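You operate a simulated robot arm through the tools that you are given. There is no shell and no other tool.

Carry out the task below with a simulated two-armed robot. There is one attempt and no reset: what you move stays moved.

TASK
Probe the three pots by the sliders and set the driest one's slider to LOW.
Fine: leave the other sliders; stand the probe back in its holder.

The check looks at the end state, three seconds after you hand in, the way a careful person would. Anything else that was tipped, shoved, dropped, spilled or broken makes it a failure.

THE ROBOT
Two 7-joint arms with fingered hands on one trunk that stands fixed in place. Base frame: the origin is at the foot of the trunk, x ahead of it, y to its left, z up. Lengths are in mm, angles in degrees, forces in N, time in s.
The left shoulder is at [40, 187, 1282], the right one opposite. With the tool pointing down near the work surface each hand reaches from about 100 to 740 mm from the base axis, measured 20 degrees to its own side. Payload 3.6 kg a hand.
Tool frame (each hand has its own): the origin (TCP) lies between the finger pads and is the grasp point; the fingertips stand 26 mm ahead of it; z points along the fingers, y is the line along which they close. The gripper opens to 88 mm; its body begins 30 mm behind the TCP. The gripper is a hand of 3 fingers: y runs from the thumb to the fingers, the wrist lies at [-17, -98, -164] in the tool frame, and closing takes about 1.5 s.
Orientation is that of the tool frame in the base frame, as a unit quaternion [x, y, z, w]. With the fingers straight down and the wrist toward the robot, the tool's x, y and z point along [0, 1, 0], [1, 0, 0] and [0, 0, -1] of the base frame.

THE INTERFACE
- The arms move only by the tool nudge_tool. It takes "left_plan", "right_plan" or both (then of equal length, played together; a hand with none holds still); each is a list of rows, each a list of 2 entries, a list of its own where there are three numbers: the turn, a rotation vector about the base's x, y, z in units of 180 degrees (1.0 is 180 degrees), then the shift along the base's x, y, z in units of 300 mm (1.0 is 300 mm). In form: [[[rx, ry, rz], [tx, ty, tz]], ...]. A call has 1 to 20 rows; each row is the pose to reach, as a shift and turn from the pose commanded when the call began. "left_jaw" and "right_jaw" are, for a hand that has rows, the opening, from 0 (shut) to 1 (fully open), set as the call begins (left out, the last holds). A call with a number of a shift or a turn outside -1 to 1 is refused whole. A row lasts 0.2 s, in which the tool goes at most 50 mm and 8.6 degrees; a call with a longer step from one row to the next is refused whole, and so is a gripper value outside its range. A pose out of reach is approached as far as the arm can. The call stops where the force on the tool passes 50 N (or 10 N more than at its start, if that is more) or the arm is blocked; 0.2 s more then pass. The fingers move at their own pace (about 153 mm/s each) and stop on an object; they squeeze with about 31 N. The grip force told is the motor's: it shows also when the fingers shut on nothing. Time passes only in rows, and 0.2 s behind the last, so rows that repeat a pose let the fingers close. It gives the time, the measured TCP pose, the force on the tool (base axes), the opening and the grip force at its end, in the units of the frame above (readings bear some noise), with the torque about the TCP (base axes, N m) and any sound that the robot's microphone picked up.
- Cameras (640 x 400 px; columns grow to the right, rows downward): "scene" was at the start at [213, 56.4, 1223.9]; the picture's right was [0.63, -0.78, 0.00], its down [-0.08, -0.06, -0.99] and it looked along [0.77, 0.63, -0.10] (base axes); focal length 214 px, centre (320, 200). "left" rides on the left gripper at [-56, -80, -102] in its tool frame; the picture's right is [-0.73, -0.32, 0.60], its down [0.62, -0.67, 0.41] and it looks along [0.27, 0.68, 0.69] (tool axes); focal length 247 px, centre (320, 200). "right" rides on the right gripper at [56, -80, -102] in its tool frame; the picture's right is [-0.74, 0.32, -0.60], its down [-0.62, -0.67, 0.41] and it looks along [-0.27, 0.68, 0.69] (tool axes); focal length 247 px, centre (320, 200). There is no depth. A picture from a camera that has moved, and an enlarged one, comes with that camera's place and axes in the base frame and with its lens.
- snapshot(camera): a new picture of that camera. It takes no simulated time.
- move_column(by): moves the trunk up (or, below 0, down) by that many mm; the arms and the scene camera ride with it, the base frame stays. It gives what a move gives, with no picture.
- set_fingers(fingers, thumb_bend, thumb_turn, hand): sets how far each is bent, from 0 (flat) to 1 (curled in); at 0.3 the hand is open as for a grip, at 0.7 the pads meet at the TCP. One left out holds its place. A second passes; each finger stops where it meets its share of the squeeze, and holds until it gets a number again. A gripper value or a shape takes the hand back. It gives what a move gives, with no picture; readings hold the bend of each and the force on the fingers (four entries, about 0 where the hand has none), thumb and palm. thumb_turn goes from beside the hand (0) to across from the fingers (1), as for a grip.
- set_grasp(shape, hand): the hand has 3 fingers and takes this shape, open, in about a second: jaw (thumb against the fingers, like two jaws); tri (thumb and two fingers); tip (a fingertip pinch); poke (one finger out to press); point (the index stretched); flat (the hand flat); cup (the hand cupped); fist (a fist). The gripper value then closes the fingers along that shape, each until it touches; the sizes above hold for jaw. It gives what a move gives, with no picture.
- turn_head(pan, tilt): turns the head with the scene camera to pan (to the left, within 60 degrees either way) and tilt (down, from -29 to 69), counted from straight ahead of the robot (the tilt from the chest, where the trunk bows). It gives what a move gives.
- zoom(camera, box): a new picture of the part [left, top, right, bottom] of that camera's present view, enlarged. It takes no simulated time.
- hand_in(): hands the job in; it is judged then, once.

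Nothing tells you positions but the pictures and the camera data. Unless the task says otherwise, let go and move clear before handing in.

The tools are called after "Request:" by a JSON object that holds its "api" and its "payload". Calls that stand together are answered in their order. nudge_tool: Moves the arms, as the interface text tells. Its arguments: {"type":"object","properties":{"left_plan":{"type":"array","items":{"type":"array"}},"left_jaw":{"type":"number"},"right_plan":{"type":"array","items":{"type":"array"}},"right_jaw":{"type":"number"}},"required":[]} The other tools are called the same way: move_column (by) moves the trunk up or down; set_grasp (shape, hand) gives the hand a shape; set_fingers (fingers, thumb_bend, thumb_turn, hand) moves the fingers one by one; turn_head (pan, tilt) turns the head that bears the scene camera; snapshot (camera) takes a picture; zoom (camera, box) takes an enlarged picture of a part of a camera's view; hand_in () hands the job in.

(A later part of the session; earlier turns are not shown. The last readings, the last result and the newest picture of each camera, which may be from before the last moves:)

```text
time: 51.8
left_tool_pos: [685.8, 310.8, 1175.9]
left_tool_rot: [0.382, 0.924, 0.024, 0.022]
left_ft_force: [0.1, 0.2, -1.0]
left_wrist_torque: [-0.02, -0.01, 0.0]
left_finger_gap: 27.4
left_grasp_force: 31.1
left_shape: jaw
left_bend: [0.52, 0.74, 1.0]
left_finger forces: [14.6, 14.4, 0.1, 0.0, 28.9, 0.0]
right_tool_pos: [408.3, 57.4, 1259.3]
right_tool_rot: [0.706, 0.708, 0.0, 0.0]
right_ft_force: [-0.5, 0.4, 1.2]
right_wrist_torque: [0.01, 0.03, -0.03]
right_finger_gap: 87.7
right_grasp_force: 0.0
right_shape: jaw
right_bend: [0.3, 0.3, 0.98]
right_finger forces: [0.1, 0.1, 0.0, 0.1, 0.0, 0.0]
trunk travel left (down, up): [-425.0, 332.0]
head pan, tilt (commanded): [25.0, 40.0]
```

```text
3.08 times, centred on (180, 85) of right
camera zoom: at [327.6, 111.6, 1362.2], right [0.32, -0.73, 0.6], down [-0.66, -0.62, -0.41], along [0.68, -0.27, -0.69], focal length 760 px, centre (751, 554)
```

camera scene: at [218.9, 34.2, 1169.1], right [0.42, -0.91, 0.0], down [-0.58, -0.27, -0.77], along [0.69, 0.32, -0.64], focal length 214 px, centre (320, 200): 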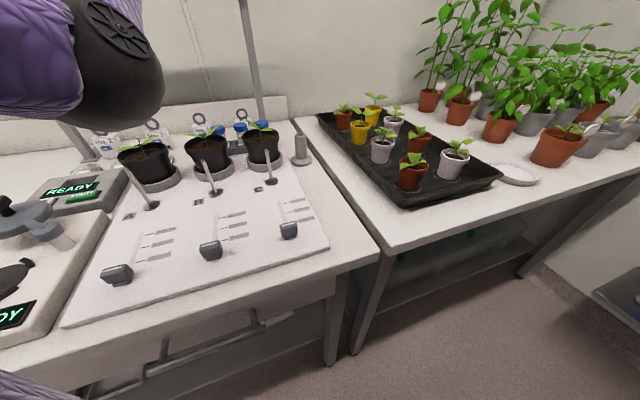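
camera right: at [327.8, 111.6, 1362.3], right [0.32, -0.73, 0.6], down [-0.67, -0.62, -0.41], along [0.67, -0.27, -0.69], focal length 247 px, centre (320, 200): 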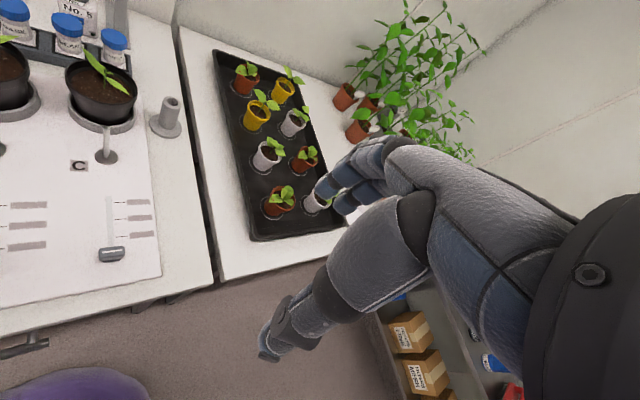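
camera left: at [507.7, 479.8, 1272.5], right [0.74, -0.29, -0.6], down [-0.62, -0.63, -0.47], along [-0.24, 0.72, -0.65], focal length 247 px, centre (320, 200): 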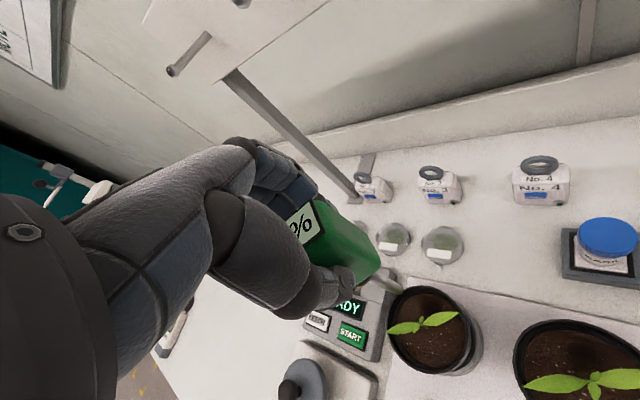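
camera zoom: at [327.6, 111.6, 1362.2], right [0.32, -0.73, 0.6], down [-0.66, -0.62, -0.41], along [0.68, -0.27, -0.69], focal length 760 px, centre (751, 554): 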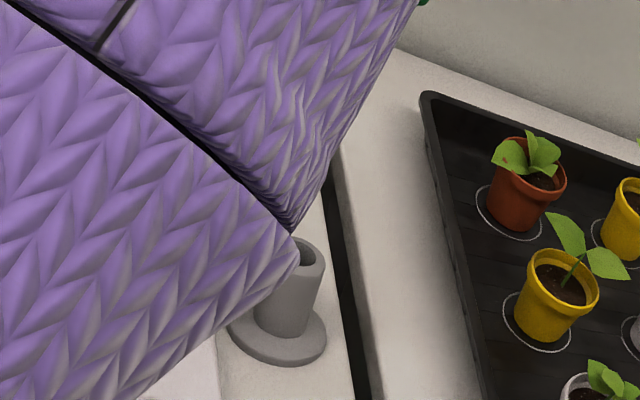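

Probe is above the holder; the mouth is at about (687, 311, 938) and the tip about 2–4 mm off toward +v. I correct and lower to just above the mouth.

Request:
{"api": "nudge_tool", "payload": {"left_plan": [[[0, 0, 0], [-0.004, -0.006, -0.05]], [[0, 0, 0], [-0.007, -0.011, -0.1]], [[0, 0, 0], [-0.007, -0.011, -0.15]], [[0, 0, 0], [-0.007, -0.011, -0.2]], [[0, 0, 0], [-0.007, -0.011, -0.25]], [[0, 0, 0], [-0.007, -0.011, -0.29]], [[0, 0, 0], [-0.007, -0.011, -0.31]], [[0, 0, 0], [-0.007, -0.011, -0.31]]]}}

Request:
{"api": "zoom", "payload": {"camera": "left", "box": [360, 230, 480, 340]}}

Request:
{"api": "zoom", "payload": {"camera": "scene", "box": [270, 80, 330, 170]}}

Request:
{"api": "zoom", "payload": {"camera": "right", "box": [130, 50, 210, 150]}}

```text
time: 53.6
left_tool_pos: [683.8, 305.9, 1081.7]
left_tool_rot: [0.382, 0.924, 0.025, 0.022]
left_ft_force: [0.3, 0.2, -0.2]
left_wrist_torque: [0.0, 0.0, 0.03]
left_finger_gap: 27.5
left_grasp_force: 30.7
left_shape: jaw
left_bend: [0.52, 0.74, 1.0]
left_finger forces: [14.7, 14.4, 0.0, 0.1, 28.9, 0.0]
right_tool_pos: [408.5, 56.4, 1258.0]
right_tool_rot: [0.707, 0.708, 0.0, 0.0]
right_ft_force: [0.3, -0.4, 0.3]
right_wrist_torque: [0.01, -0.03, -0.02]
right_finger_gap: 87.6
right_grasp_force: 0.0
right_shape: jaw
right_bend: [0.3, 0.3, 0.98]
right_finger forces: [0.0, 0.1, 0.1, 0.1, 0.0, 0.1]
trunk travel left (down, up): [-425.0, 332.0]
head pan, tilt (commanded): [25.0, 40.0]
```

```text
3.64 times, centred on (420, 285) of left
camera zoom: at [661.2, 206.6, 1180.0], right [0.33, -0.73, -0.6], down [-0.88, -0.02, -0.47], along [0.33, 0.69, -0.65], focal length 898 px, centre (-44, -109)
```

zoom: 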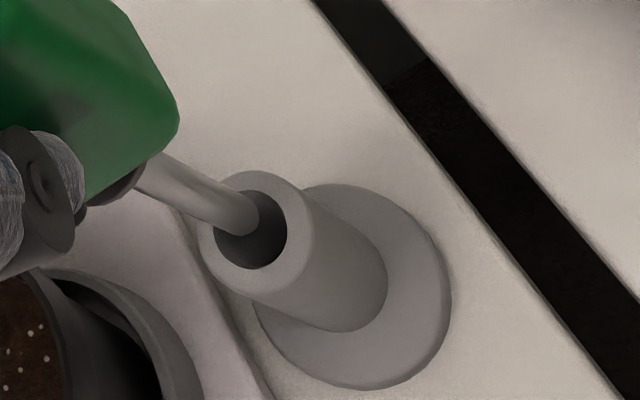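

```text
4.44 times, centred on (300, 125) of scene
camera zoom: at [218.8, 34.2, 1169.2], right [0.42, -0.91, 0.0], down [-0.58, -0.27, -0.77], along [0.69, 0.32, -0.64], focal length 953 px, centre (409, 533)
```

zoom: 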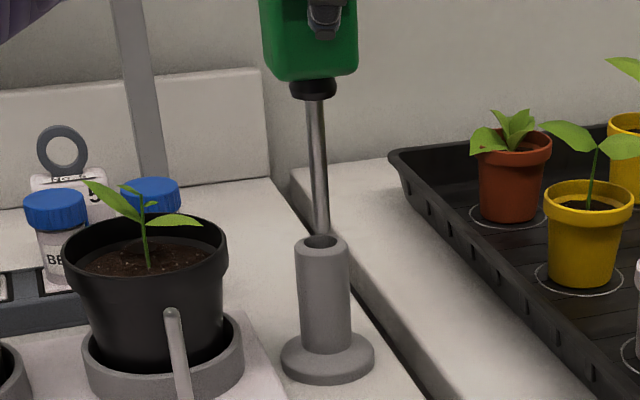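

```text
4.00 times, centred on (170, 100) of right
camera zoom: at [327.6, 111.5, 1362.2], right [0.32, -0.73, 0.6], down [-0.66, -0.62, -0.41], along [0.68, -0.27, -0.69], focal length 988 px, centre (920, 600)
```

zoom: 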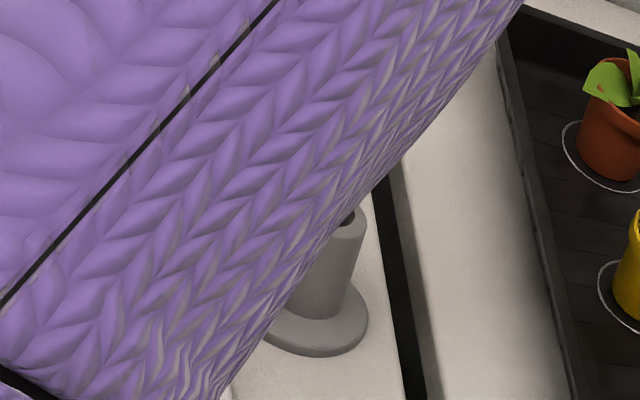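

The tip sits right over the mouth (within ~1–2 mm). Lowering slowly into the holder.

Request:
{"api": "nudge_tool", "payload": {"left_plan": [[[0, 0, 0], [0.001, 0.003, -0.01]], [[0, 0, 0], [0.001, 0.003, -0.025]], [[0, 0, 0], [0.001, 0.003, -0.04]], [[0, 0, 0], [0.001, 0.003, -0.055]], [[0, 0, 0], [0.001, 0.003, -0.07]], [[0, 0, 0], [0.001, 0.003, -0.085]], [[0, 0, 0], [0.001, 0.003, -0.085]]]}}

Request:
{"api": "zoom", "payload": {"camera": "left", "box": [350, 220, 470, 330]}}

Request:
{"api": "zoom", "payload": {"camera": "scene", "box": [270, 80, 330, 170]}}

```text
time: 55.2
left_tool_pos: [684.5, 307.4, 1056.4]
left_tool_rot: [0.382, 0.924, 0.025, 0.023]
left_ft_force: [0.5, -0.7, -1.7]
left_wrist_torque: [0.01, -0.01, 0.01]
left_finger_gap: 27.3
left_grasp_force: 30.7
left_shape: jaw
left_bend: [0.52, 0.74, 1.0]
left_finger forces: [14.7, 14.3, 0.0, 0.1, 28.9, 0.1]
right_tool_pos: [407.2, 56.4, 1259.5]
right_tool_rot: [0.706, 0.708, 0.0, 0.0]
right_ft_force: [-0.7, -0.2, 0.2]
right_wrist_torque: [0.0, 0.02, 0.03]
right_finger_gap: 87.9
right_grasp_force: 0.1
right_shape: jaw
right_bend: [0.3, 0.3, 0.98]
right_finger forces: [0.0, 0.0, 0.0, 0.0, 0.1, 0.1]
trunk travel left (down, up): [-425.0, 332.0]
head pan, tilt (commanded): [25.0, 40.0]
```

```text
3.64 times, centred on (410, 275) of left
camera zoom: at [661.3, 207.7, 1154.8], right [0.33, -0.73, -0.6], down [-0.88, -0.02, -0.47], along [0.33, 0.69, -0.65], focal length 898 px, centre (-7, -73)
```

zoom: 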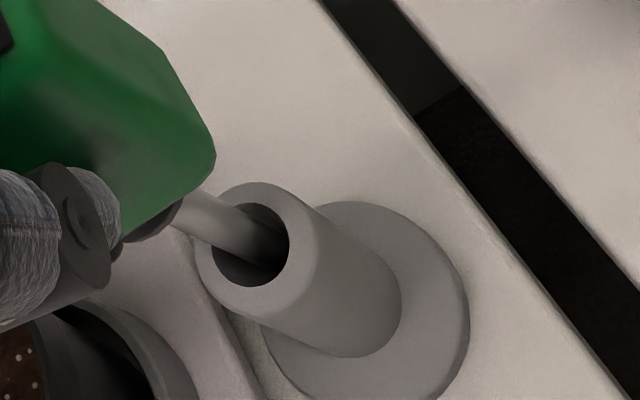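

```text
4.44 times, centred on (300, 125) of scene
camera zoom: at [218.8, 34.3, 1169.2], right [0.42, -0.91, 0.0], down [-0.58, -0.27, -0.77], along [0.69, 0.32, -0.64], focal length 953 px, centre (409, 533)
```

zoom: 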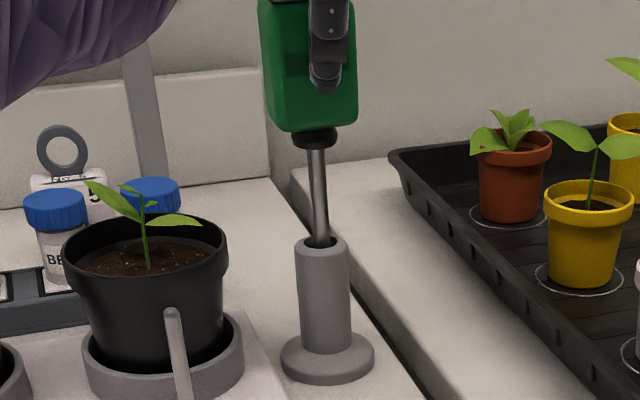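

It's in the tube with no side load. Continuing down to the original seating height.

Request:
{"api": "nudge_tool", "payload": {"left_plan": [[[0, 0, 0], [0, 0, -0.02]], [[0, 0, 0], [0, 0, -0.04]], [[0, 0, 0], [0, 0, -0.06]], [[0, 0, 0], [0, 0, -0.08]], [[0, 0, 0], [0, 0, -0.1]], [[0, 0, 0], [0, 0, -0.12]], [[0, 0, 0], [0, 0, -0.135]], [[0, 0, 0], [0, 0, -0.143]], [[0, 0, 0], [0, 0, -0.15]]]}}

Request:
{"api": "zoom", "payload": {"camera": "left", "box": [240, 180, 460, 330]}}

Request:
{"api": "zoom", "payload": {"camera": "scene", "box": [260, 70, 340, 170]}}

```text
time: 57.2
left_tool_pos: [685.2, 308.4, 1010.4]
left_tool_rot: [0.382, 0.923, 0.025, 0.023]
left_ft_force: [1.1, -0.2, -2.0]
left_wrist_torque: [-0.03, 0.0, -0.01]
left_finger_gap: 27.5
left_grasp_force: 31.0
left_shape: jaw
left_bend: [0.52, 0.74, 1.0]
left_finger forces: [14.6, 14.3, 0.0, 0.0, 29.0, 0.0]
right_tool_pos: [408.1, 56.4, 1258.3]
right_tool_rot: [0.707, 0.708, 0.0, 0.0]
right_ft_force: [0.7, 0.6, -1.2]
right_wrist_torque: [0.02, 0.03, -0.02]
right_finger_gap: 87.5
right_grasp_force: 0.1
right_shape: jaw
right_bend: [0.3, 0.3, 0.98]
right_finger forces: [0.0, 0.1, 0.0, 0.1, 0.0, 0.1]
trunk travel left (down, up): [-425.0, 332.0]
head pan, tilt (commanded): [25.0, 40.0]
```

```text
2.67 times, centred on (350, 255) of left
camera zoom: at [660.9, 208.0, 1109.5], right [0.33, -0.73, -0.6], down [-0.88, -0.02, -0.47], along [0.33, 0.69, -0.65], focal length 659 px, centre (240, 53)
```

zoom: 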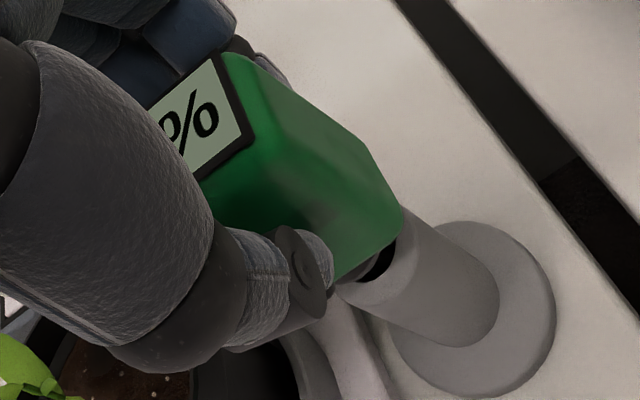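

```text
4.00 times, centred on (300, 120) of scene
camera zoom: at [218.8, 34.3, 1169.2], right [0.42, -0.91, 0.0], down [-0.58, -0.27, -0.77], along [0.69, 0.32, -0.64], focal length 858 px, centre (400, 520)
```

zoom: 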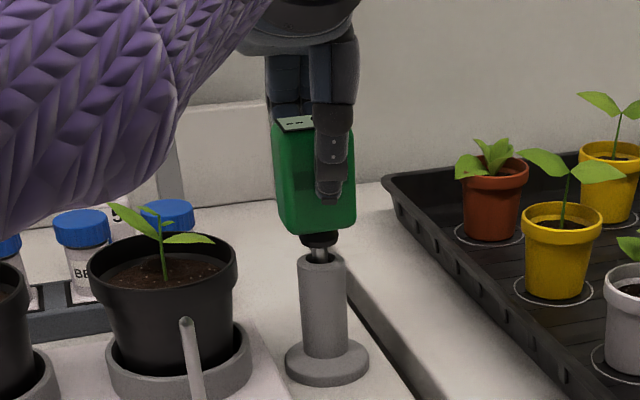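

Request:
{"api": "nudge_tool", "payload": {"left_plan": [[[0, 0, 0], [0, 0, -0.004]], [[0, 0, 0], [0, 0, -0.007]], [[0, 0, 0], [0, 0, -0.01]], [[0, 0, 0], [0, 0, -0.01]]]}}

Request:
{"api": "zoom", "payload": {"camera": "scene", "box": [280, 90, 320, 150]}}

```text
time: 58.2
left_tool_pos: [684.1, 308.5, 1008.2]
left_tool_rot: [0.382, 0.923, 0.025, 0.022]
left_ft_force: [-0.4, 0.1, -0.7]
left_wrist_torque: [0.01, 0.01, -0.02]
left_finger_gap: 27.8
left_grasp_force: 30.6
left_shape: jaw
left_bend: [0.52, 0.74, 1.0]
left_finger forces: [14.6, 14.3, 0.1, 0.0, 28.9, 0.0]
right_tool_pos: [409.3, 55.2, 1258.7]
right_tool_rot: [0.707, 0.708, 0.0, -0.001]
right_ft_force: [0.0, -0.2, -0.6]
right_wrist_torque: [-0.01, 0.03, 0.01]
right_finger_gap: 87.5
right_grasp_force: 0.1
right_shape: jaw
right_bend: [0.3, 0.3, 0.98]
right_finger forces: [0.1, 0.1, 0.0, 0.0, 0.0, 0.0]
trunk travel left (down, up): [-425.0, 332.0]
head pan, tilt (commanded): [25.0, 40.0]
```

```text
6.67 times, centred on (300, 120) of scene
camera zoom: at [218.8, 34.3, 1169.2], right [0.42, -0.91, 0.0], down [-0.58, -0.27, -0.77], along [0.69, 0.32, -0.64], focal length 1430 px, centre (453, 733)
```

zoom: 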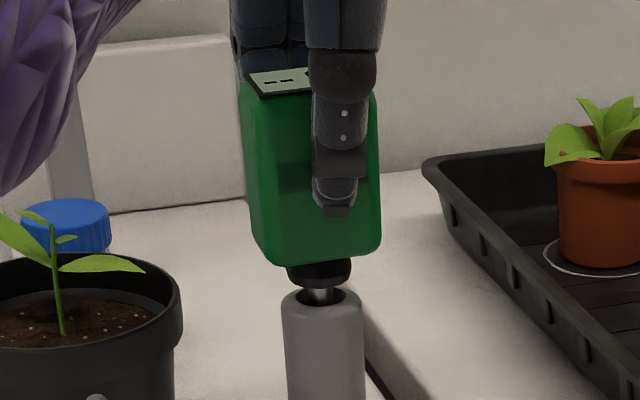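

The head height matches the original seating within ~1 mm. Lower 1 mm more, then open the hand gently.

Request:
{"api": "nudge_tool", "payload": {"left_plan": [[[0, 0, 0], [0, 0, -0.003]], [[0, 0, 0], [0, 0, -0.005]], [[0, 0, 0], [0, 0, -0.005]]]}}

Request:
{"api": "nudge_tool", "payload": {"left_plan": [[[0, 0, 0], [0, 0, 0]], [[0, 0, 0], [0, 0, 0]], [[0, 0, 0], [0, 0, 0]], [[0, 0, 0], [0, 0, 0]], [[0, 0, 0], [0, 0, 0]], [[0, 0, 0], [0, 0, 0]], [[0, 0, 0], [0, 0, 0]], [[0, 0, 0], [0, 0, 0]]], "left_jaw": 1}}

Request:
{"api": "zoom", "payload": {"camera": "scene", "box": [260, 70, 340, 170]}}

Request:
{"api": "snapshot", "payload": {"camera": "left"}}

```text
time: 59.0
left_tool_pos: [683.8, 307.8, 1007.8]
left_tool_rot: [0.382, 0.924, 0.024, 0.021]
left_ft_force: [-0.5, -0.1, -1.3]
left_wrist_torque: [0.02, -0.02, 0.02]
left_finger_gap: 27.6
left_grasp_force: 31.1
left_shape: jaw
left_bend: [0.52, 0.74, 1.0]
left_finger forces: [14.6, 14.3, 0.1, 0.1, 28.9, 0.0]
right_tool_pos: [407.9, 55.6, 1258.5]
right_tool_rot: [0.706, 0.708, -0.001, 0.0]
right_ft_force: [-0.2, -0.8, -0.5]
right_wrist_torque: [-0.03, -0.02, -0.01]
right_finger_gap: 87.7
right_grasp_force: 0.2
right_shape: jaw
right_bend: [0.3, 0.3, 0.98]
right_finger forces: [0.0, 0.0, 0.0, 0.0, 0.1, 0.0]
trunk travel left (down, up): [-425.0, 332.0]
head pan, tilt (commanded): [25.0, 40.0]
```

```text
time: 60.8
left_tool_pos: [682.8, 307.6, 1007.7]
left_tool_rot: [0.382, 0.924, 0.025, 0.021]
left_ft_force: [0.0, 0.3, -0.3]
left_wrist_torque: [0.02, -0.02, 0.01]
left_finger_gap: 87.8
left_grasp_force: 0.0
left_shape: jaw
left_bend: [0.3, 0.3, 0.98]
left_finger forces: [0.0, 0.0, 0.0, 0.0, 0.1, 0.0]
right_tool_pos: [406.7, 55.4, 1259.7]
right_tool_rot: [0.706, 0.708, 0.001, 0.0]
right_ft_force: [0.5, 0.9, 0.3]
right_wrist_torque: [0.01, -0.02, 0.04]
right_finger_gap: 87.8
right_grasp_force: 0.1
right_shape: jaw
right_bend: [0.3, 0.3, 0.98]
right_finger forces: [0.0, 0.0, 0.0, 0.0, 0.1, 0.0]
trunk travel left (down, up): [-425.0, 332.0]
head pan, tilt (commanded): [25.0, 40.0]
```

```text
4.00 times, centred on (300, 120) of scene
camera zoom: at [218.7, 34.2, 1169.2], right [0.42, -0.91, 0.0], down [-0.58, -0.27, -0.77], along [0.69, 0.32, -0.64], focal length 858 px, centre (400, 520)
```

zoom: 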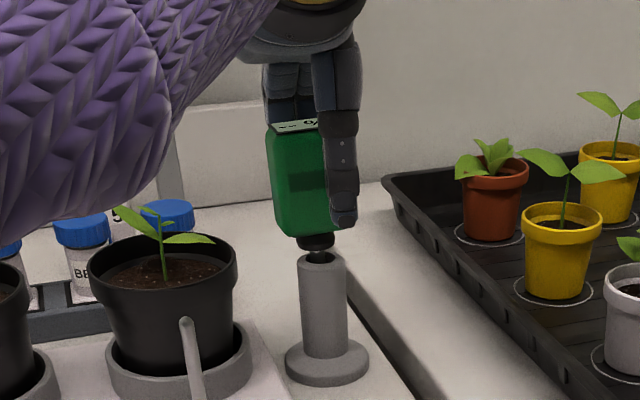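

```text
taken
camera left: at [660.4, 207.5, 1105.7], right [0.33, -0.73, -0.6], down [-0.88, -0.02, -0.47], along [0.33, 0.69, -0.65], focal length 247 px, centre (320, 200)
```

left: 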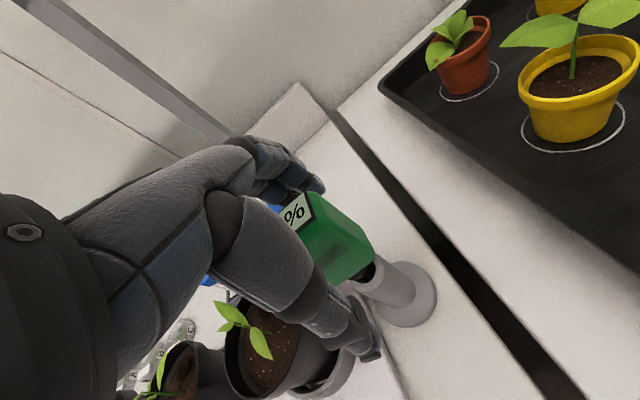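

The probe stands in its holder, fingers fully open and force-free. Raising the hand straight up and away.

Request:
{"api": "nudge_tool", "payload": {"left_plan": [[[0, 0, 0], [0, 0, 0.03]], [[0, 0, 0], [0, 0, 0.07]], [[0, 0, 0], [0, 0, 0.12]], [[0, 0, 0], [0, 0, 0.18]], [[0, 0, 0], [0, 0, 0.25]], [[0, 0, 0], [0, 0, 0.32]], [[0, 0, 0], [0, 0, 0.4]], [[0, 0, 0], [0, 0, 0.45]]]}}

Request:
{"api": "zoom", "payload": {"camera": "scene", "box": [260, 70, 340, 170]}}

Request:
{"api": "snapshot", "payload": {"camera": "left"}}

Request:
{"api": "zoom", "payload": {"camera": "left", "box": [330, 220, 490, 350]}}

```text
time: 62.6
left_tool_pos: [683.1, 308.9, 1141.9]
left_tool_rot: [0.383, 0.923, 0.025, 0.022]
left_ft_force: [0.1, -0.2, -0.6]
left_wrist_torque: [-0.02, 0.0, 0.01]
left_finger_gap: 87.6
left_grasp_force: 0.0
left_shape: jaw
left_bend: [0.3, 0.3, 0.98]
left_finger forces: [0.0, 0.0, 0.0, 0.0, 0.0, 0.0]
right_tool_pos: [407.8, 55.5, 1259.5]
right_tool_rot: [0.706, 0.708, 0.0, 0.0]
right_ft_force: [0.0, 0.3, -0.3]
right_wrist_torque: [0.02, -0.01, 0.04]
right_finger_gap: 87.7
right_grasp_force: 0.1
right_shape: jaw
right_bend: [0.3, 0.3, 0.98]
right_finger forces: [0.0, 0.1, 0.1, 0.1, 0.0, 0.0]
trunk travel left (down, up): [-425.0, 332.0]
head pan, tilt (commanded): [25.0, 40.0]
```

```text
4.00 times, centred on (300, 120) of scene
camera zoom: at [218.7, 34.3, 1169.2], right [0.42, -0.91, 0.0], down [-0.58, -0.27, -0.77], along [0.69, 0.32, -0.64], focal length 858 px, centre (400, 520)
```

zoom: 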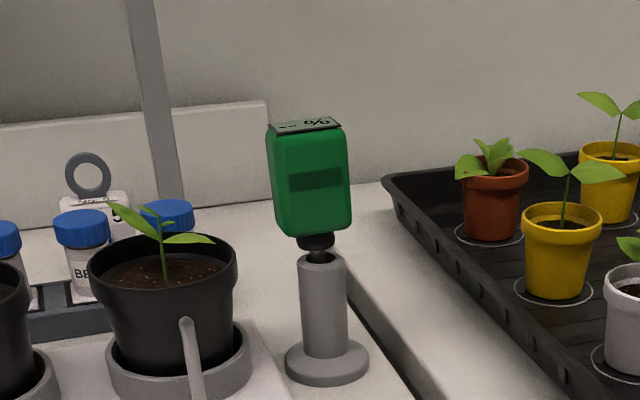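

```text
taken
camera left: at [660.2, 208.6, 1240.9], right [0.33, -0.73, -0.6], down [-0.88, -0.02, -0.47], along [0.33, 0.69, -0.65], focal length 247 px, centre (320, 200)
```

left: 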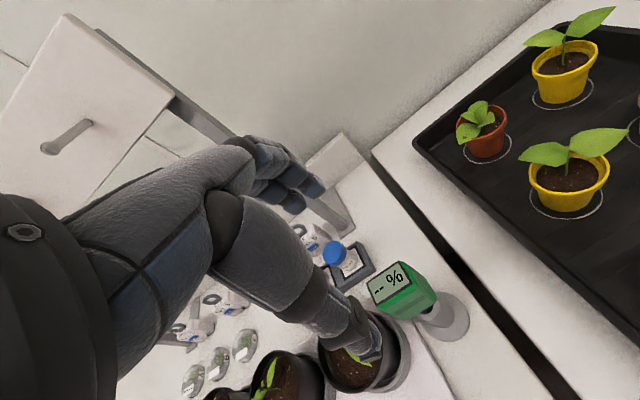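

```text
3.08 times, centred on (410, 285) of left
camera zoom: at [660.2, 208.6, 1240.9], right [0.33, -0.73, -0.6], down [-0.88, -0.02, -0.47], along [0.33, 0.69, -0.65], focal length 760 px, centre (43, -62)
```

zoom: 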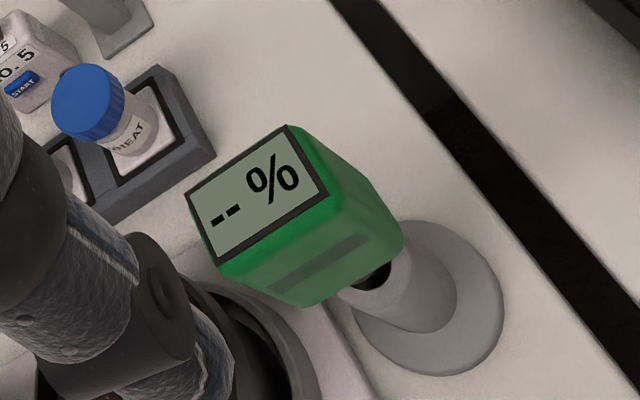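

The probe stands properly in its holder and shows "-- %". Now I move the left hand back toward slider A at height, levelling it on the way.

Request:
{"api": "nudge_tool", "payload": {"left_plan": [[[-0.0005, 0.002, -0.014], [-0.08, 0.03, 0]], [[-0.001, 0.004, -0.028], [-0.16, 0.06, 0]], [[-0.0015, 0.006, -0.042], [-0.24, 0.09, 0]], [[-0.002, 0.008, -0.056], [-0.32, 0.12, 0]], [[-0.0025, 0.0104, -0.07], [-0.4, 0.15, 0]], [[-0.003, 0.0125, -0.084], [-0.48, 0.18, 0]], [[-0.0035, 0.0146, -0.098], [-0.56, 0.21, 0]], [[-0.004, 0.0166, -0.112], [-0.64, 0.24, 0]], [[-0.0045, 0.0187, -0.126], [-0.72, 0.27, 0]], [[-0.005, 0.0208, -0.1389], [-0.8, 0.3, 0]], [[-0.005, 0.0208, -0.1389], [-0.8, 0.3, 0]]]}}

Request:
{"api": "set_grasp", "payload": {"shape": "fist", "hand": "left"}}

Request:
{"api": "snapshot", "payload": {"camera": "left"}}

Request:
{"api": "snapshot", "payload": {"camera": "scene"}}

```text
time: 65.0
left_tool_pos: [443.0, 399.0, 1142.2]
left_tool_rot: [0.573, 0.819, 0.0, 0.0]
left_ft_force: [0.0, -0.7, 0.0]
left_wrist_torque: [0.0, 0.01, 0.0]
left_finger_gap: 87.7
left_grasp_force: 0.0
left_shape: jaw
left_bend: [0.3, 0.3, 0.98]
left_finger forces: [0.0, 0.0, 0.1, 0.0, 0.0, 0.1]
right_tool_pos: [407.3, 56.2, 1258.4]
right_tool_rot: [0.706, 0.708, 0.0, 0.0]
right_ft_force: [0.3, 0.4, 0.5]
right_wrist_torque: [-0.01, 0.03, 0.02]
right_finger_gap: 87.6
right_grasp_force: 0.1
right_shape: jaw
right_bend: [0.3, 0.3, 0.98]
right_finger forces: [0.0, 0.0, 0.1, 0.0, 0.1, 0.0]
trunk travel left (down, up): [-425.0, 332.0]
head pan, tilt (commanded): [25.0, 40.0]
```

```text
time: 65.9
left_tool_pos: [442.3, 399.6, 1142.0]
left_tool_rot: [0.573, 0.82, 0.0, 0.0]
left_ft_force: [0.2, 0.2, 0.2]
left_wrist_torque: [-0.01, 0.01, 0.0]
left_finger_gap: 0.2
left_grasp_force: 0.0
left_shape: fist
left_bend: [0.97, 0.73, 0.82]
left_finger forces: [0.1, 0.0, 0.1, 0.1, 0.0, 0.0]
right_tool_pos: [408.1, 55.5, 1258.9]
right_tool_rot: [0.707, 0.708, 0.0, 0.0]
right_ft_force: [0.3, -0.1, -0.6]
right_wrist_torque: [0.04, 0.03, 0.02]
right_finger_gap: 87.6
right_grasp_force: 0.1
right_shape: jaw
right_bend: [0.3, 0.3, 0.98]
right_finger forces: [0.0, 0.0, 0.0, 0.0, 0.1, 0.1]
trunk travel left (down, up): [-425.0, 332.0]
head pan, tilt (commanded): [25.0, 40.0]
```

```text
taken
camera left: at [386.8, 317.3, 1245.1], right [-0.05, -0.8, -0.6], down [-0.84, 0.36, -0.41], along [0.54, 0.48, -0.69], focal length 247 px, centre (320, 200)
```

left: 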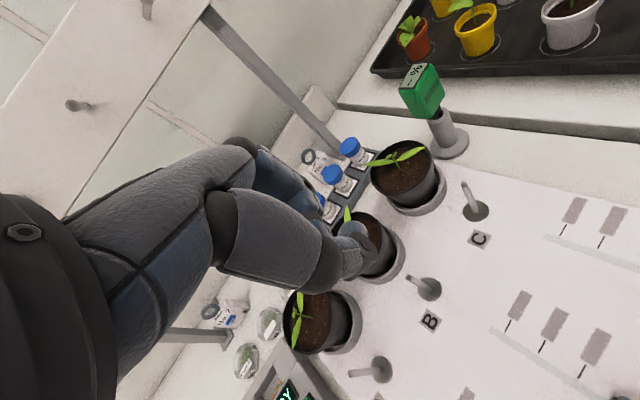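

```text
taken
camera scene: at [218.7, 34.2, 1169.2], right [0.42, -0.91, 0.0], down [-0.58, -0.27, -0.77], along [0.69, 0.32, -0.64], focal length 214 px, centre (320, 200)
```

scene: 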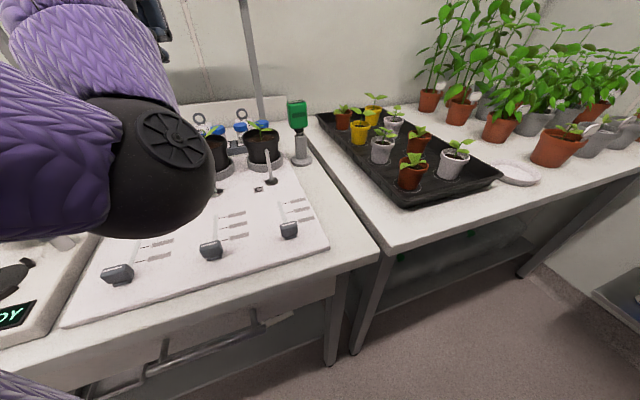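

The left elbow sits low near the sliders, so I raise the trunk 200 mm before working close in; this keeps the elbow high and also gives the head camera a better view.

Request:
{"api": "move_column", "payload": {"by": 200}}

Request:
{"api": "snapshot", "payload": {"camera": "scene"}}

Request:
{"api": "snapshot", "payload": {"camera": "left"}}

```text
time: 68.0
left_tool_pos: [444.5, 398.5, 1342.7]
left_tool_rot: [0.573, 0.82, -0.001, 0.0]
left_ft_force: [-0.2, -0.4, 0.0]
left_wrist_torque: [0.02, 0.01, -0.01]
left_finger_gap: 0.0
left_grasp_force: 0.0
left_shape: fist
left_bend: [0.98, 0.81, 0.77]
left_finger forces: [0.1, 0.0, 0.0, 0.1, 0.0, 0.0]
right_tool_pos: [409.0, 54.0, 1459.0]
right_tool_rot: [0.707, 0.707, 0.0, 0.0]
right_ft_force: [-0.5, 0.2, 0.0]
right_wrist_torque: [0.0, 0.03, -0.04]
right_finger_gap: 88.0
right_grasp_force: 0.0
right_shape: jaw
right_bend: [0.3, 0.3, 0.98]
right_finger forces: [0.0, 0.0, 0.0, 0.1, 0.0, 0.0]
trunk travel left (down, up): [-625.0, 132.0]
head pan, tilt (commanded): [25.0, 40.0]
```

```text
taken
camera scene: at [208.7, 34.3, 1375.2], right [0.42, -0.91, 0.0], down [-0.58, -0.27, -0.77], along [0.69, 0.32, -0.64], focal length 214 px, centre (320, 200)
```

scene: 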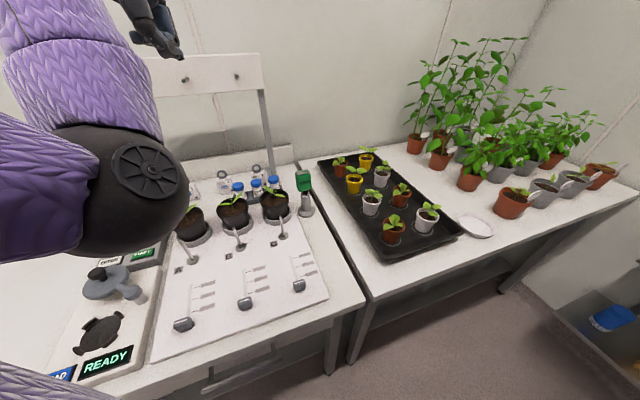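

```text
taken
camera left: at [387.4, 316.8, 1444.5], right [-0.05, -0.8, -0.6], down [-0.84, 0.36, -0.41], along [0.54, 0.48, -0.69], focal length 247 px, centre (320, 200)
```

left: 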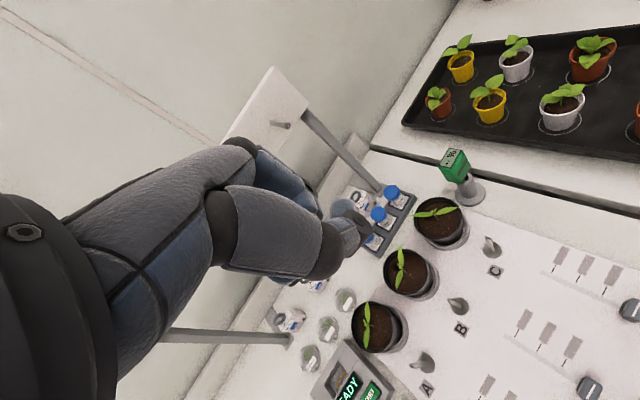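

Good overview. Moving the left (fisted) hand down toward the slider A labels in stages.

Request:
{"api": "turn_head", "payload": {"pan": 38, "tilt": 55}}

Request:
{"api": "nudge_tool", "payload": {"left_plan": [[[0, 0, 0], [-0.043, 0.011, -0.1]], [[0, 0, 0], [-0.086, 0.022, -0.2]], [[0, 0, 0], [-0.129, 0.033, -0.3]], [[0, 0, 0], [-0.171, 0.044, -0.4]], [[0, 0, 0], [-0.214, 0.055, -0.5]], [[0, 0, 0], [-0.257, 0.066, -0.6]], [[0, 0, 0], [-0.3, 0.077, -0.7]], [[0, 0, 0], [-0.343, 0.088, -0.8]], [[0, 0, 0], [-0.343, 0.088, -0.9]], [[0, 0, 0], [-0.343, 0.088, -0.9]]]}}

Request:
{"api": "snapshot", "payload": {"camera": "scene"}}

Request:
{"api": "snapshot", "payload": {"camera": "left"}}

```text
time: 68.8
left_tool_pos: [443.1, 396.6, 1340.9]
left_tool_rot: [0.573, 0.82, 0.0, 0.0]
left_ft_force: [-0.2, 0.4, 0.1]
left_wrist_torque: [-0.02, 0.04, 0.04]
left_finger_gap: 0.0
left_grasp_force: 0.1
left_shape: fist
left_bend: [0.98, 0.81, 0.77]
left_finger forces: [0.0, 0.0, 0.0, 0.1, 0.0, 0.1]
right_tool_pos: [409.5, 53.5, 1459.5]
right_tool_rot: [0.707, 0.708, 0.0, 0.0]
right_ft_force: [-0.4, -0.6, 0.4]
right_wrist_torque: [-0.01, 0.02, 0.01]
right_finger_gap: 87.6
right_grasp_force: 0.0
right_shape: jaw
right_bend: [0.3, 0.3, 0.98]
right_finger forces: [0.1, 0.0, 0.0, 0.1, 0.0, 0.0]
trunk travel left (down, up): [-625.0, 132.0]
head pan, tilt (commanded): [38.0, 55.0]
```

```text
time: 71.0
left_tool_pos: [344.8, 433.6, 1079.0]
left_tool_rot: [0.572, 0.82, 0.013, -0.001]
left_ft_force: [-0.9, -0.6, 0.0]
left_wrist_torque: [0.02, -0.02, -0.01]
left_finger_gap: 0.1
left_grasp_force: 0.1
left_shape: fist
left_bend: [0.99, 0.82, 0.76]
left_finger forces: [0.0, 0.0, 0.0, 0.0, 0.0, 0.0]
right_tool_pos: [409.2, 53.5, 1458.7]
right_tool_rot: [0.706, 0.708, 0.0, 0.0]
right_ft_force: [0.5, 0.3, 0.2]
right_wrist_torque: [-0.01, -0.02, 0.0]
right_finger_gap: 88.0
right_grasp_force: 0.2
right_shape: jaw
right_bend: [0.3, 0.3, 0.98]
right_finger forces: [0.1, 0.0, 0.0, 0.0, 0.0, 0.0]
trunk travel left (down, up): [-625.0, 132.0]
head pan, tilt (commanded): [38.0, 55.0]
```

```text
taken
camera scene: at [188.4, 42.6, 1354.6], right [0.62, -0.79, 0.0], down [-0.65, -0.5, -0.57], along [0.45, 0.35, -0.82], focal length 214 px, centre (320, 200)
```

scene: 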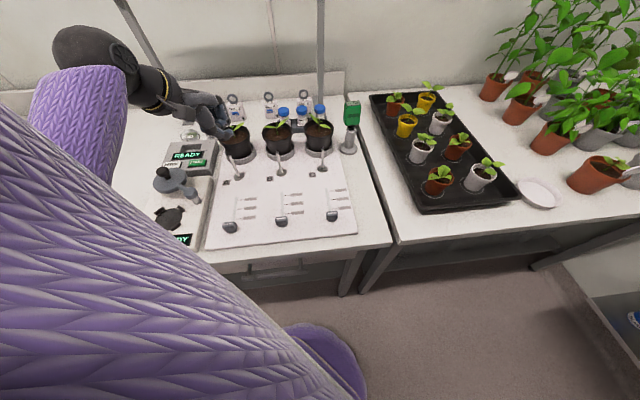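

```text
taken
camera left: at [288.1, 350.5, 1178.6], right [-0.04, -0.79, -0.62], down [-0.83, 0.37, -0.42], along [0.55, 0.5, -0.67], focal length 247 px, centre (320, 200)
```

left: 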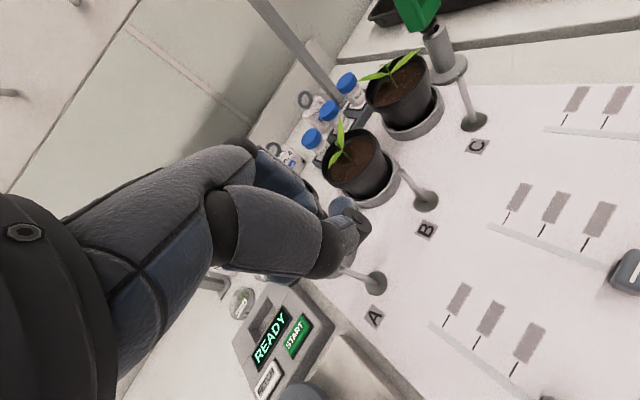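

Request:
{"api": "nudge_tool", "payload": {"left_plan": [[[0, 0, 0], [0, 0, -0.07]], [[0, 0, 0], [0, 0, -0.14]], [[0, 0, 0], [0, 0, -0.21]], [[0, 0, 0], [0, 0, -0.28]], [[0, 0, 0], [0, 0, -0.35]], [[0, 0, 0], [0, 0, -0.41]], [[0, 0, 0], [0, 0, -0.45]], [[0, 0, 0], [0, 0, -0.45]]]}}

Request:
{"api": "snapshot", "payload": {"camera": "scene"}}

Request:
{"api": "snapshot", "payload": {"camera": "left"}}

```text
time: 72.8
left_tool_pos: [339.0, 423.6, 937.3]
left_tool_rot: [0.573, 0.819, 0.0, 0.001]
left_ft_force: [0.4, -0.6, 0.0]
left_wrist_torque: [0.03, 0.01, -0.05]
left_finger_gap: 0.0
left_grasp_force: 0.0
left_shape: fist
left_bend: [0.99, 0.82, 0.75]
left_finger forces: [0.0, 0.0, 0.0, 0.0, 0.0, 0.0]
right_tool_pos: [409.4, 54.1, 1460.3]
right_tool_rot: [0.706, 0.708, 0.0, 0.001]
right_ft_force: [-0.6, -0.1, 0.0]
right_wrist_torque: [-0.02, 0.02, 0.0]
right_finger_gap: 87.8
right_grasp_force: 0.1
right_shape: jaw
right_bend: [0.3, 0.3, 0.98]
right_finger forces: [0.0, 0.0, 0.0, 0.1, 0.0, 0.1]
trunk travel left (down, up): [-625.0, 132.0]
head pan, tilt (commanded): [38.0, 55.0]
```

```text
taken
camera scene: at [188.3, 42.7, 1354.6], right [0.62, -0.79, 0.0], down [-0.65, -0.5, -0.57], along [0.45, 0.35, -0.82], focal length 214 px, centre (320, 200)
```

scene: 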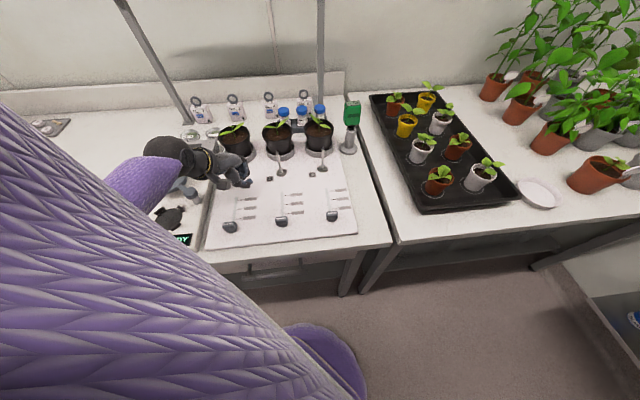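

```text
taken
camera left: at [283.5, 342.4, 1039.4], right [-0.05, -0.8, -0.6], down [-0.84, 0.36, -0.41], along [0.54, 0.48, -0.69], focal length 247 px, centre (320, 200)
```

left: 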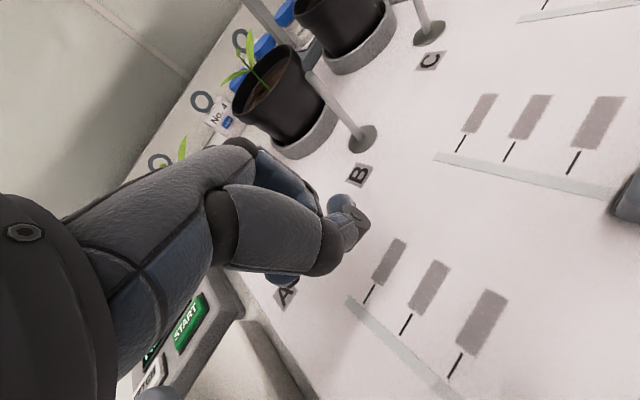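

Request:
{"api": "zoom", "payload": {"camera": "left", "box": [360, 230, 530, 370]}}

Request:
{"api": "zoom", "payload": {"camera": "left", "box": [450, 80, 640, 200]}}

Request:
{"api": "zoom", "payload": {"camera": "scene", "box": [140, 130, 280, 250]}}

```text
2.86 times, centred on (445, 300) of left
camera zoom: at [283.5, 342.4, 1039.4], right [-0.05, -0.8, -0.6], down [-0.84, 0.36, -0.41], along [0.54, 0.48, -0.69], focal length 706 px, centre (-37, -86)
```

zoom: 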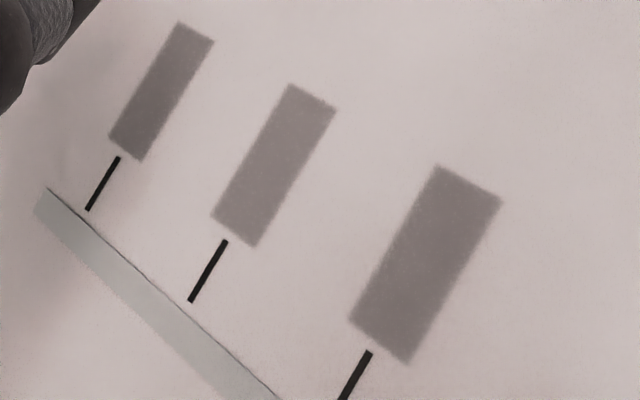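

```text
3.33 times, centred on (545, 140) of left
camera zoom: at [283.5, 342.4, 1039.4], right [-0.05, -0.8, -0.6], down [-0.84, 0.36, -0.41], along [0.54, 0.48, -0.69], focal length 823 px, centre (-430, 400)
```

zoom: 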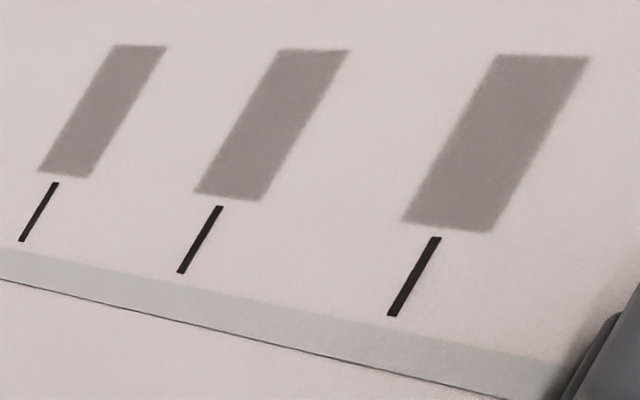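

```text
3.33 times, centred on (210, 190) of scene
camera zoom: at [188.3, 42.7, 1354.6], right [0.62, -0.79, 0.0], down [-0.65, -0.5, -0.57], along [0.45, 0.35, -0.82], focal length 715 px, centre (687, 233)
```

zoom: 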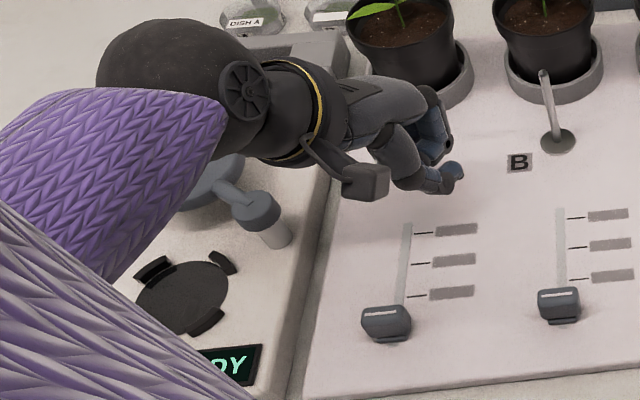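

The plates still don't resolve. I go down further in small steps, watching the force.

Request:
{"api": "nudge_tool", "payload": {"left_plan": [[[0, 0, 0], [0, 0, -0.03]], [[0, 0, 0], [0, 0, -0.06]], [[0, 0, 0], [0, 0, -0.09]], [[0, 0, 0], [0, 0, -0.12]], [[0, 0, 0], [0, 0, -0.12]]]}}

Request:
{"api": "snapshot", "payload": {"camera": "left"}}

Request:
{"api": "zoom", "payload": {"camera": "scene", "box": [140, 130, 280, 250]}}

```text
time: 74.0
left_tool_pos: [341.5, 424.8, 900.6]
left_tool_rot: [0.573, 0.819, 0.001, 0.0]
left_ft_force: [-0.1, -0.5, -0.2]
left_wrist_torque: [0.01, -0.01, -0.02]
left_finger_gap: 0.1
left_grasp_force: 0.2
left_shape: fist
left_bend: [0.99, 0.83, 0.75]
left_finger forces: [0.1, 0.0, 0.0, 0.0, 0.0, 0.0]
right_tool_pos: [408.8, 55.1, 1458.6]
right_tool_rot: [0.706, 0.708, 0.0, 0.0]
right_ft_force: [0.2, -0.3, -0.1]
right_wrist_torque: [-0.02, 0.01, -0.01]
right_finger_gap: 87.7
right_grasp_force: 0.0
right_shape: jaw
right_bend: [0.3, 0.3, 0.98]
right_finger forces: [0.0, 0.1, 0.1, 0.0, 0.0, 0.1]
trunk travel left (down, up): [-625.0, 132.0]
head pan, tilt (commanded): [38.0, 55.0]
```

```text
taken
camera left: at [284.4, 342.7, 1003.7], right [-0.05, -0.8, -0.6], down [-0.84, 0.36, -0.41], along [0.54, 0.48, -0.69], focal length 247 px, centre (320, 200)
```

left: 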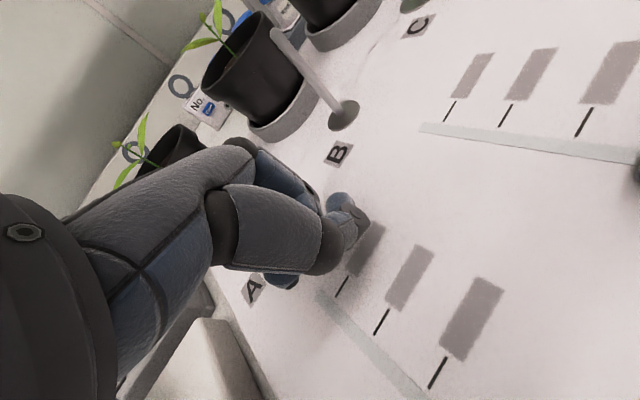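

```text
3.33 times, centred on (210, 190) of scene
camera zoom: at [188.2, 42.6, 1354.6], right [0.62, -0.79, 0.0], down [-0.65, -0.5, -0.57], along [0.45, 0.35, -0.82], focal length 715 px, centre (687, 233)
```

zoom: 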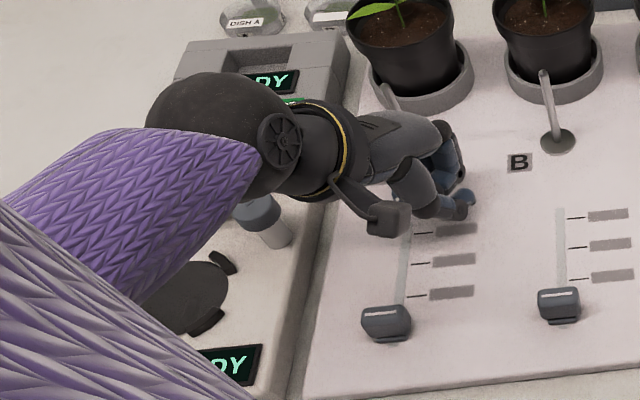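

Request:
{"api": "zoom", "payload": {"camera": "left", "box": [420, 260, 520, 400]}}

Request:
{"api": "zoom", "payload": {"camera": "left", "box": [560, 20, 640, 120]}}

Request:
{"api": "zoom", "payload": {"camera": "scene", "box": [225, 190, 265, 220]}}

Request:
{"api": "zoom", "payload": {"camera": "scene", "box": [200, 170, 360, 260]}}

```text
2.86 times, centred on (470, 330) of left
camera zoom: at [284.4, 342.7, 1003.7], right [-0.05, -0.8, -0.6], down [-0.84, 0.36, -0.41], along [0.54, 0.48, -0.69], focal length 706 px, centre (-109, -171)
```

zoom: 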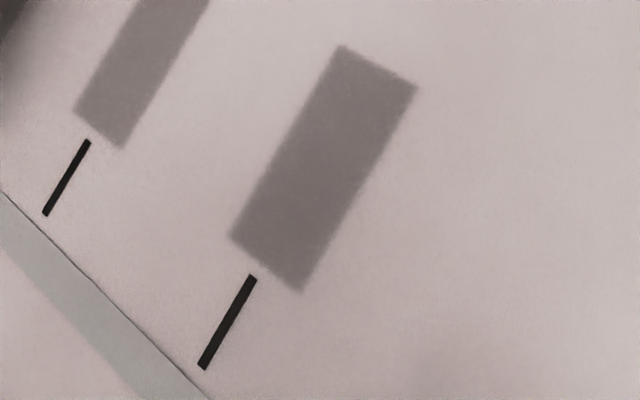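

```text
4.00 times, centred on (600, 70) of left
camera zoom: at [284.4, 342.7, 1003.7], right [-0.05, -0.8, -0.6], down [-0.84, 0.36, -0.41], along [0.54, 0.48, -0.69], focal length 988 px, centre (-800, 720)
```

zoom: 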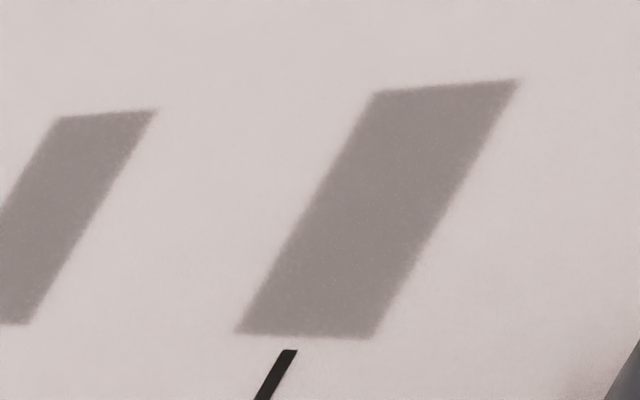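

```text
13.33 times, centred on (245, 205) of scene
camera zoom: at [188.2, 42.6, 1354.6], right [0.62, -0.79, 0.0], down [-0.65, -0.5, -0.57], along [0.45, 0.35, -0.82], focal length 2860 px, centre (1320, 133)
```

zoom: 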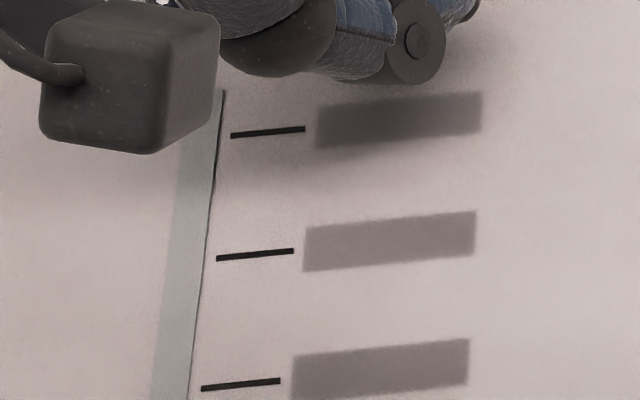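

```text
4.00 times, centred on (280, 215) of scene
camera zoom: at [188.2, 42.6, 1354.6], right [0.62, -0.79, 0.0], down [-0.65, -0.5, -0.57], along [0.45, 0.35, -0.82], focal length 858 px, centre (480, 140)
```

zoom: 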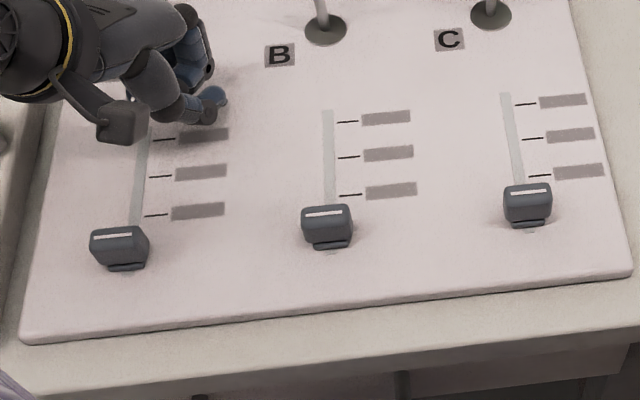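

The mark labels stay blank grey even at ~140 mm. Before assuming anything, I look around for other information (wall chart, device screens).

Request:
{"api": "turn_head", "payload": {"pan": 50, "tilt": 5}}

Request:
{"api": "snapshot", "payload": {"camera": "scene"}}

Request:
{"api": "turn_head", "payload": {"pan": 0, "tilt": 5}}

Request:
{"api": "snapshot", "payload": {"camera": "scene"}}

```text
time: 75.2
left_tool_pos: [340.0, 424.1, 901.2]
left_tool_rot: [0.573, 0.819, -0.001, 0.0]
left_ft_force: [0.3, 0.1, 0.5]
left_wrist_torque: [0.01, 0.01, -0.02]
left_finger_gap: 0.0
left_grasp_force: 0.0
left_shape: fist
left_bend: [0.98, 0.83, 0.75]
left_finger forces: [0.0, 0.0, 0.0, 0.1, 0.0, 0.0]
right_tool_pos: [409.1, 53.4, 1458.8]
right_tool_rot: [0.706, 0.708, 0.0, 0.0]
right_ft_force: [0.0, -0.3, -0.4]
right_wrist_torque: [0.0, -0.02, 0.01]
right_finger_gap: 87.5
right_grasp_force: 0.0
right_shape: jaw
right_bend: [0.3, 0.3, 0.98]
right_finger forces: [0.0, 0.0, 0.0, 0.1, 0.0, 0.0]
trunk travel left (down, up): [-625.0, 132.0]
head pan, tilt (commanded): [50.0, 5.0]
```

```text
taken
camera scene: at [190.6, 68.7, 1431.0], right [0.77, -0.64, 0.0], down [-0.06, -0.07, -1.0], along [0.64, 0.76, -0.09], focal length 214 px, centre (320, 200)
```

scene: 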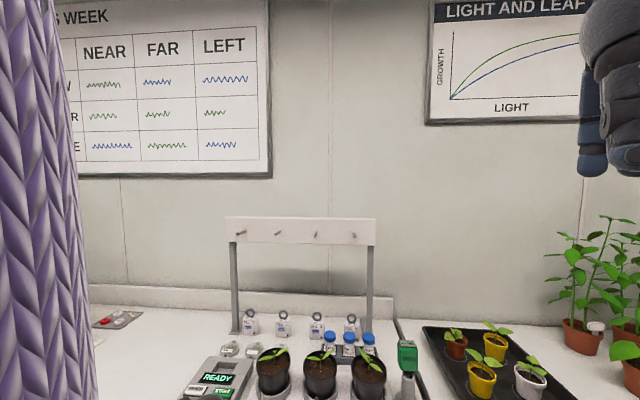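

```text
time: 76.4
left_tool_pos: [341.5, 423.5, 901.3]
left_tool_rot: [0.573, 0.82, 0.0, 0.0]
left_ft_force: [0.3, -0.4, -0.5]
left_wrist_torque: [-0.02, -0.02, -0.01]
left_finger_gap: 0.0
left_grasp_force: 0.0
left_shape: fist
left_bend: [0.98, 0.83, 0.75]
left_finger forces: [0.0, 0.0, 0.1, 0.0, 0.1, 0.0]
right_tool_pos: [408.5, 54.1, 1459.4]
right_tool_rot: [0.707, 0.707, 0.0, 0.0]
right_ft_force: [0.1, -0.6, 0.8]
right_wrist_torque: [0.0, -0.01, 0.03]
right_finger_gap: 88.0
right_grasp_force: 0.1
right_shape: jaw
right_bend: [0.3, 0.3, 0.98]
right_finger forces: [0.0, 0.0, 0.0, 0.0, 0.0, 0.0]
trunk travel left (down, up): [-625.0, 132.0]
head pan, tilt (commanded): [0.0, 5.0]
```

```text
taken
camera scene: at [223.4, -1.5, 1431.1], right [0.0, -1.0, 0.0], down [-0.09, 0.0, -1.0], along [1.0, 0.0, -0.09], focal length 214 px, centre (320, 200)
```

scene: 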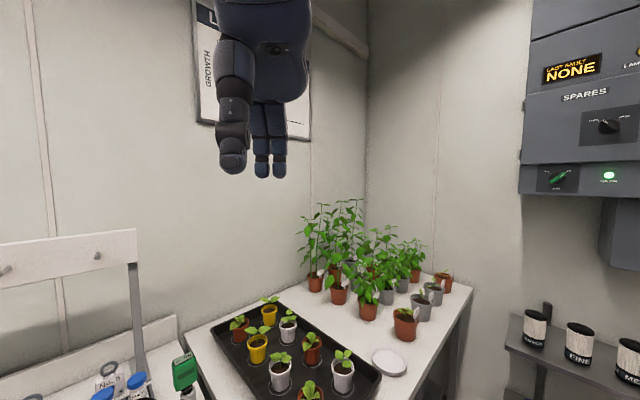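

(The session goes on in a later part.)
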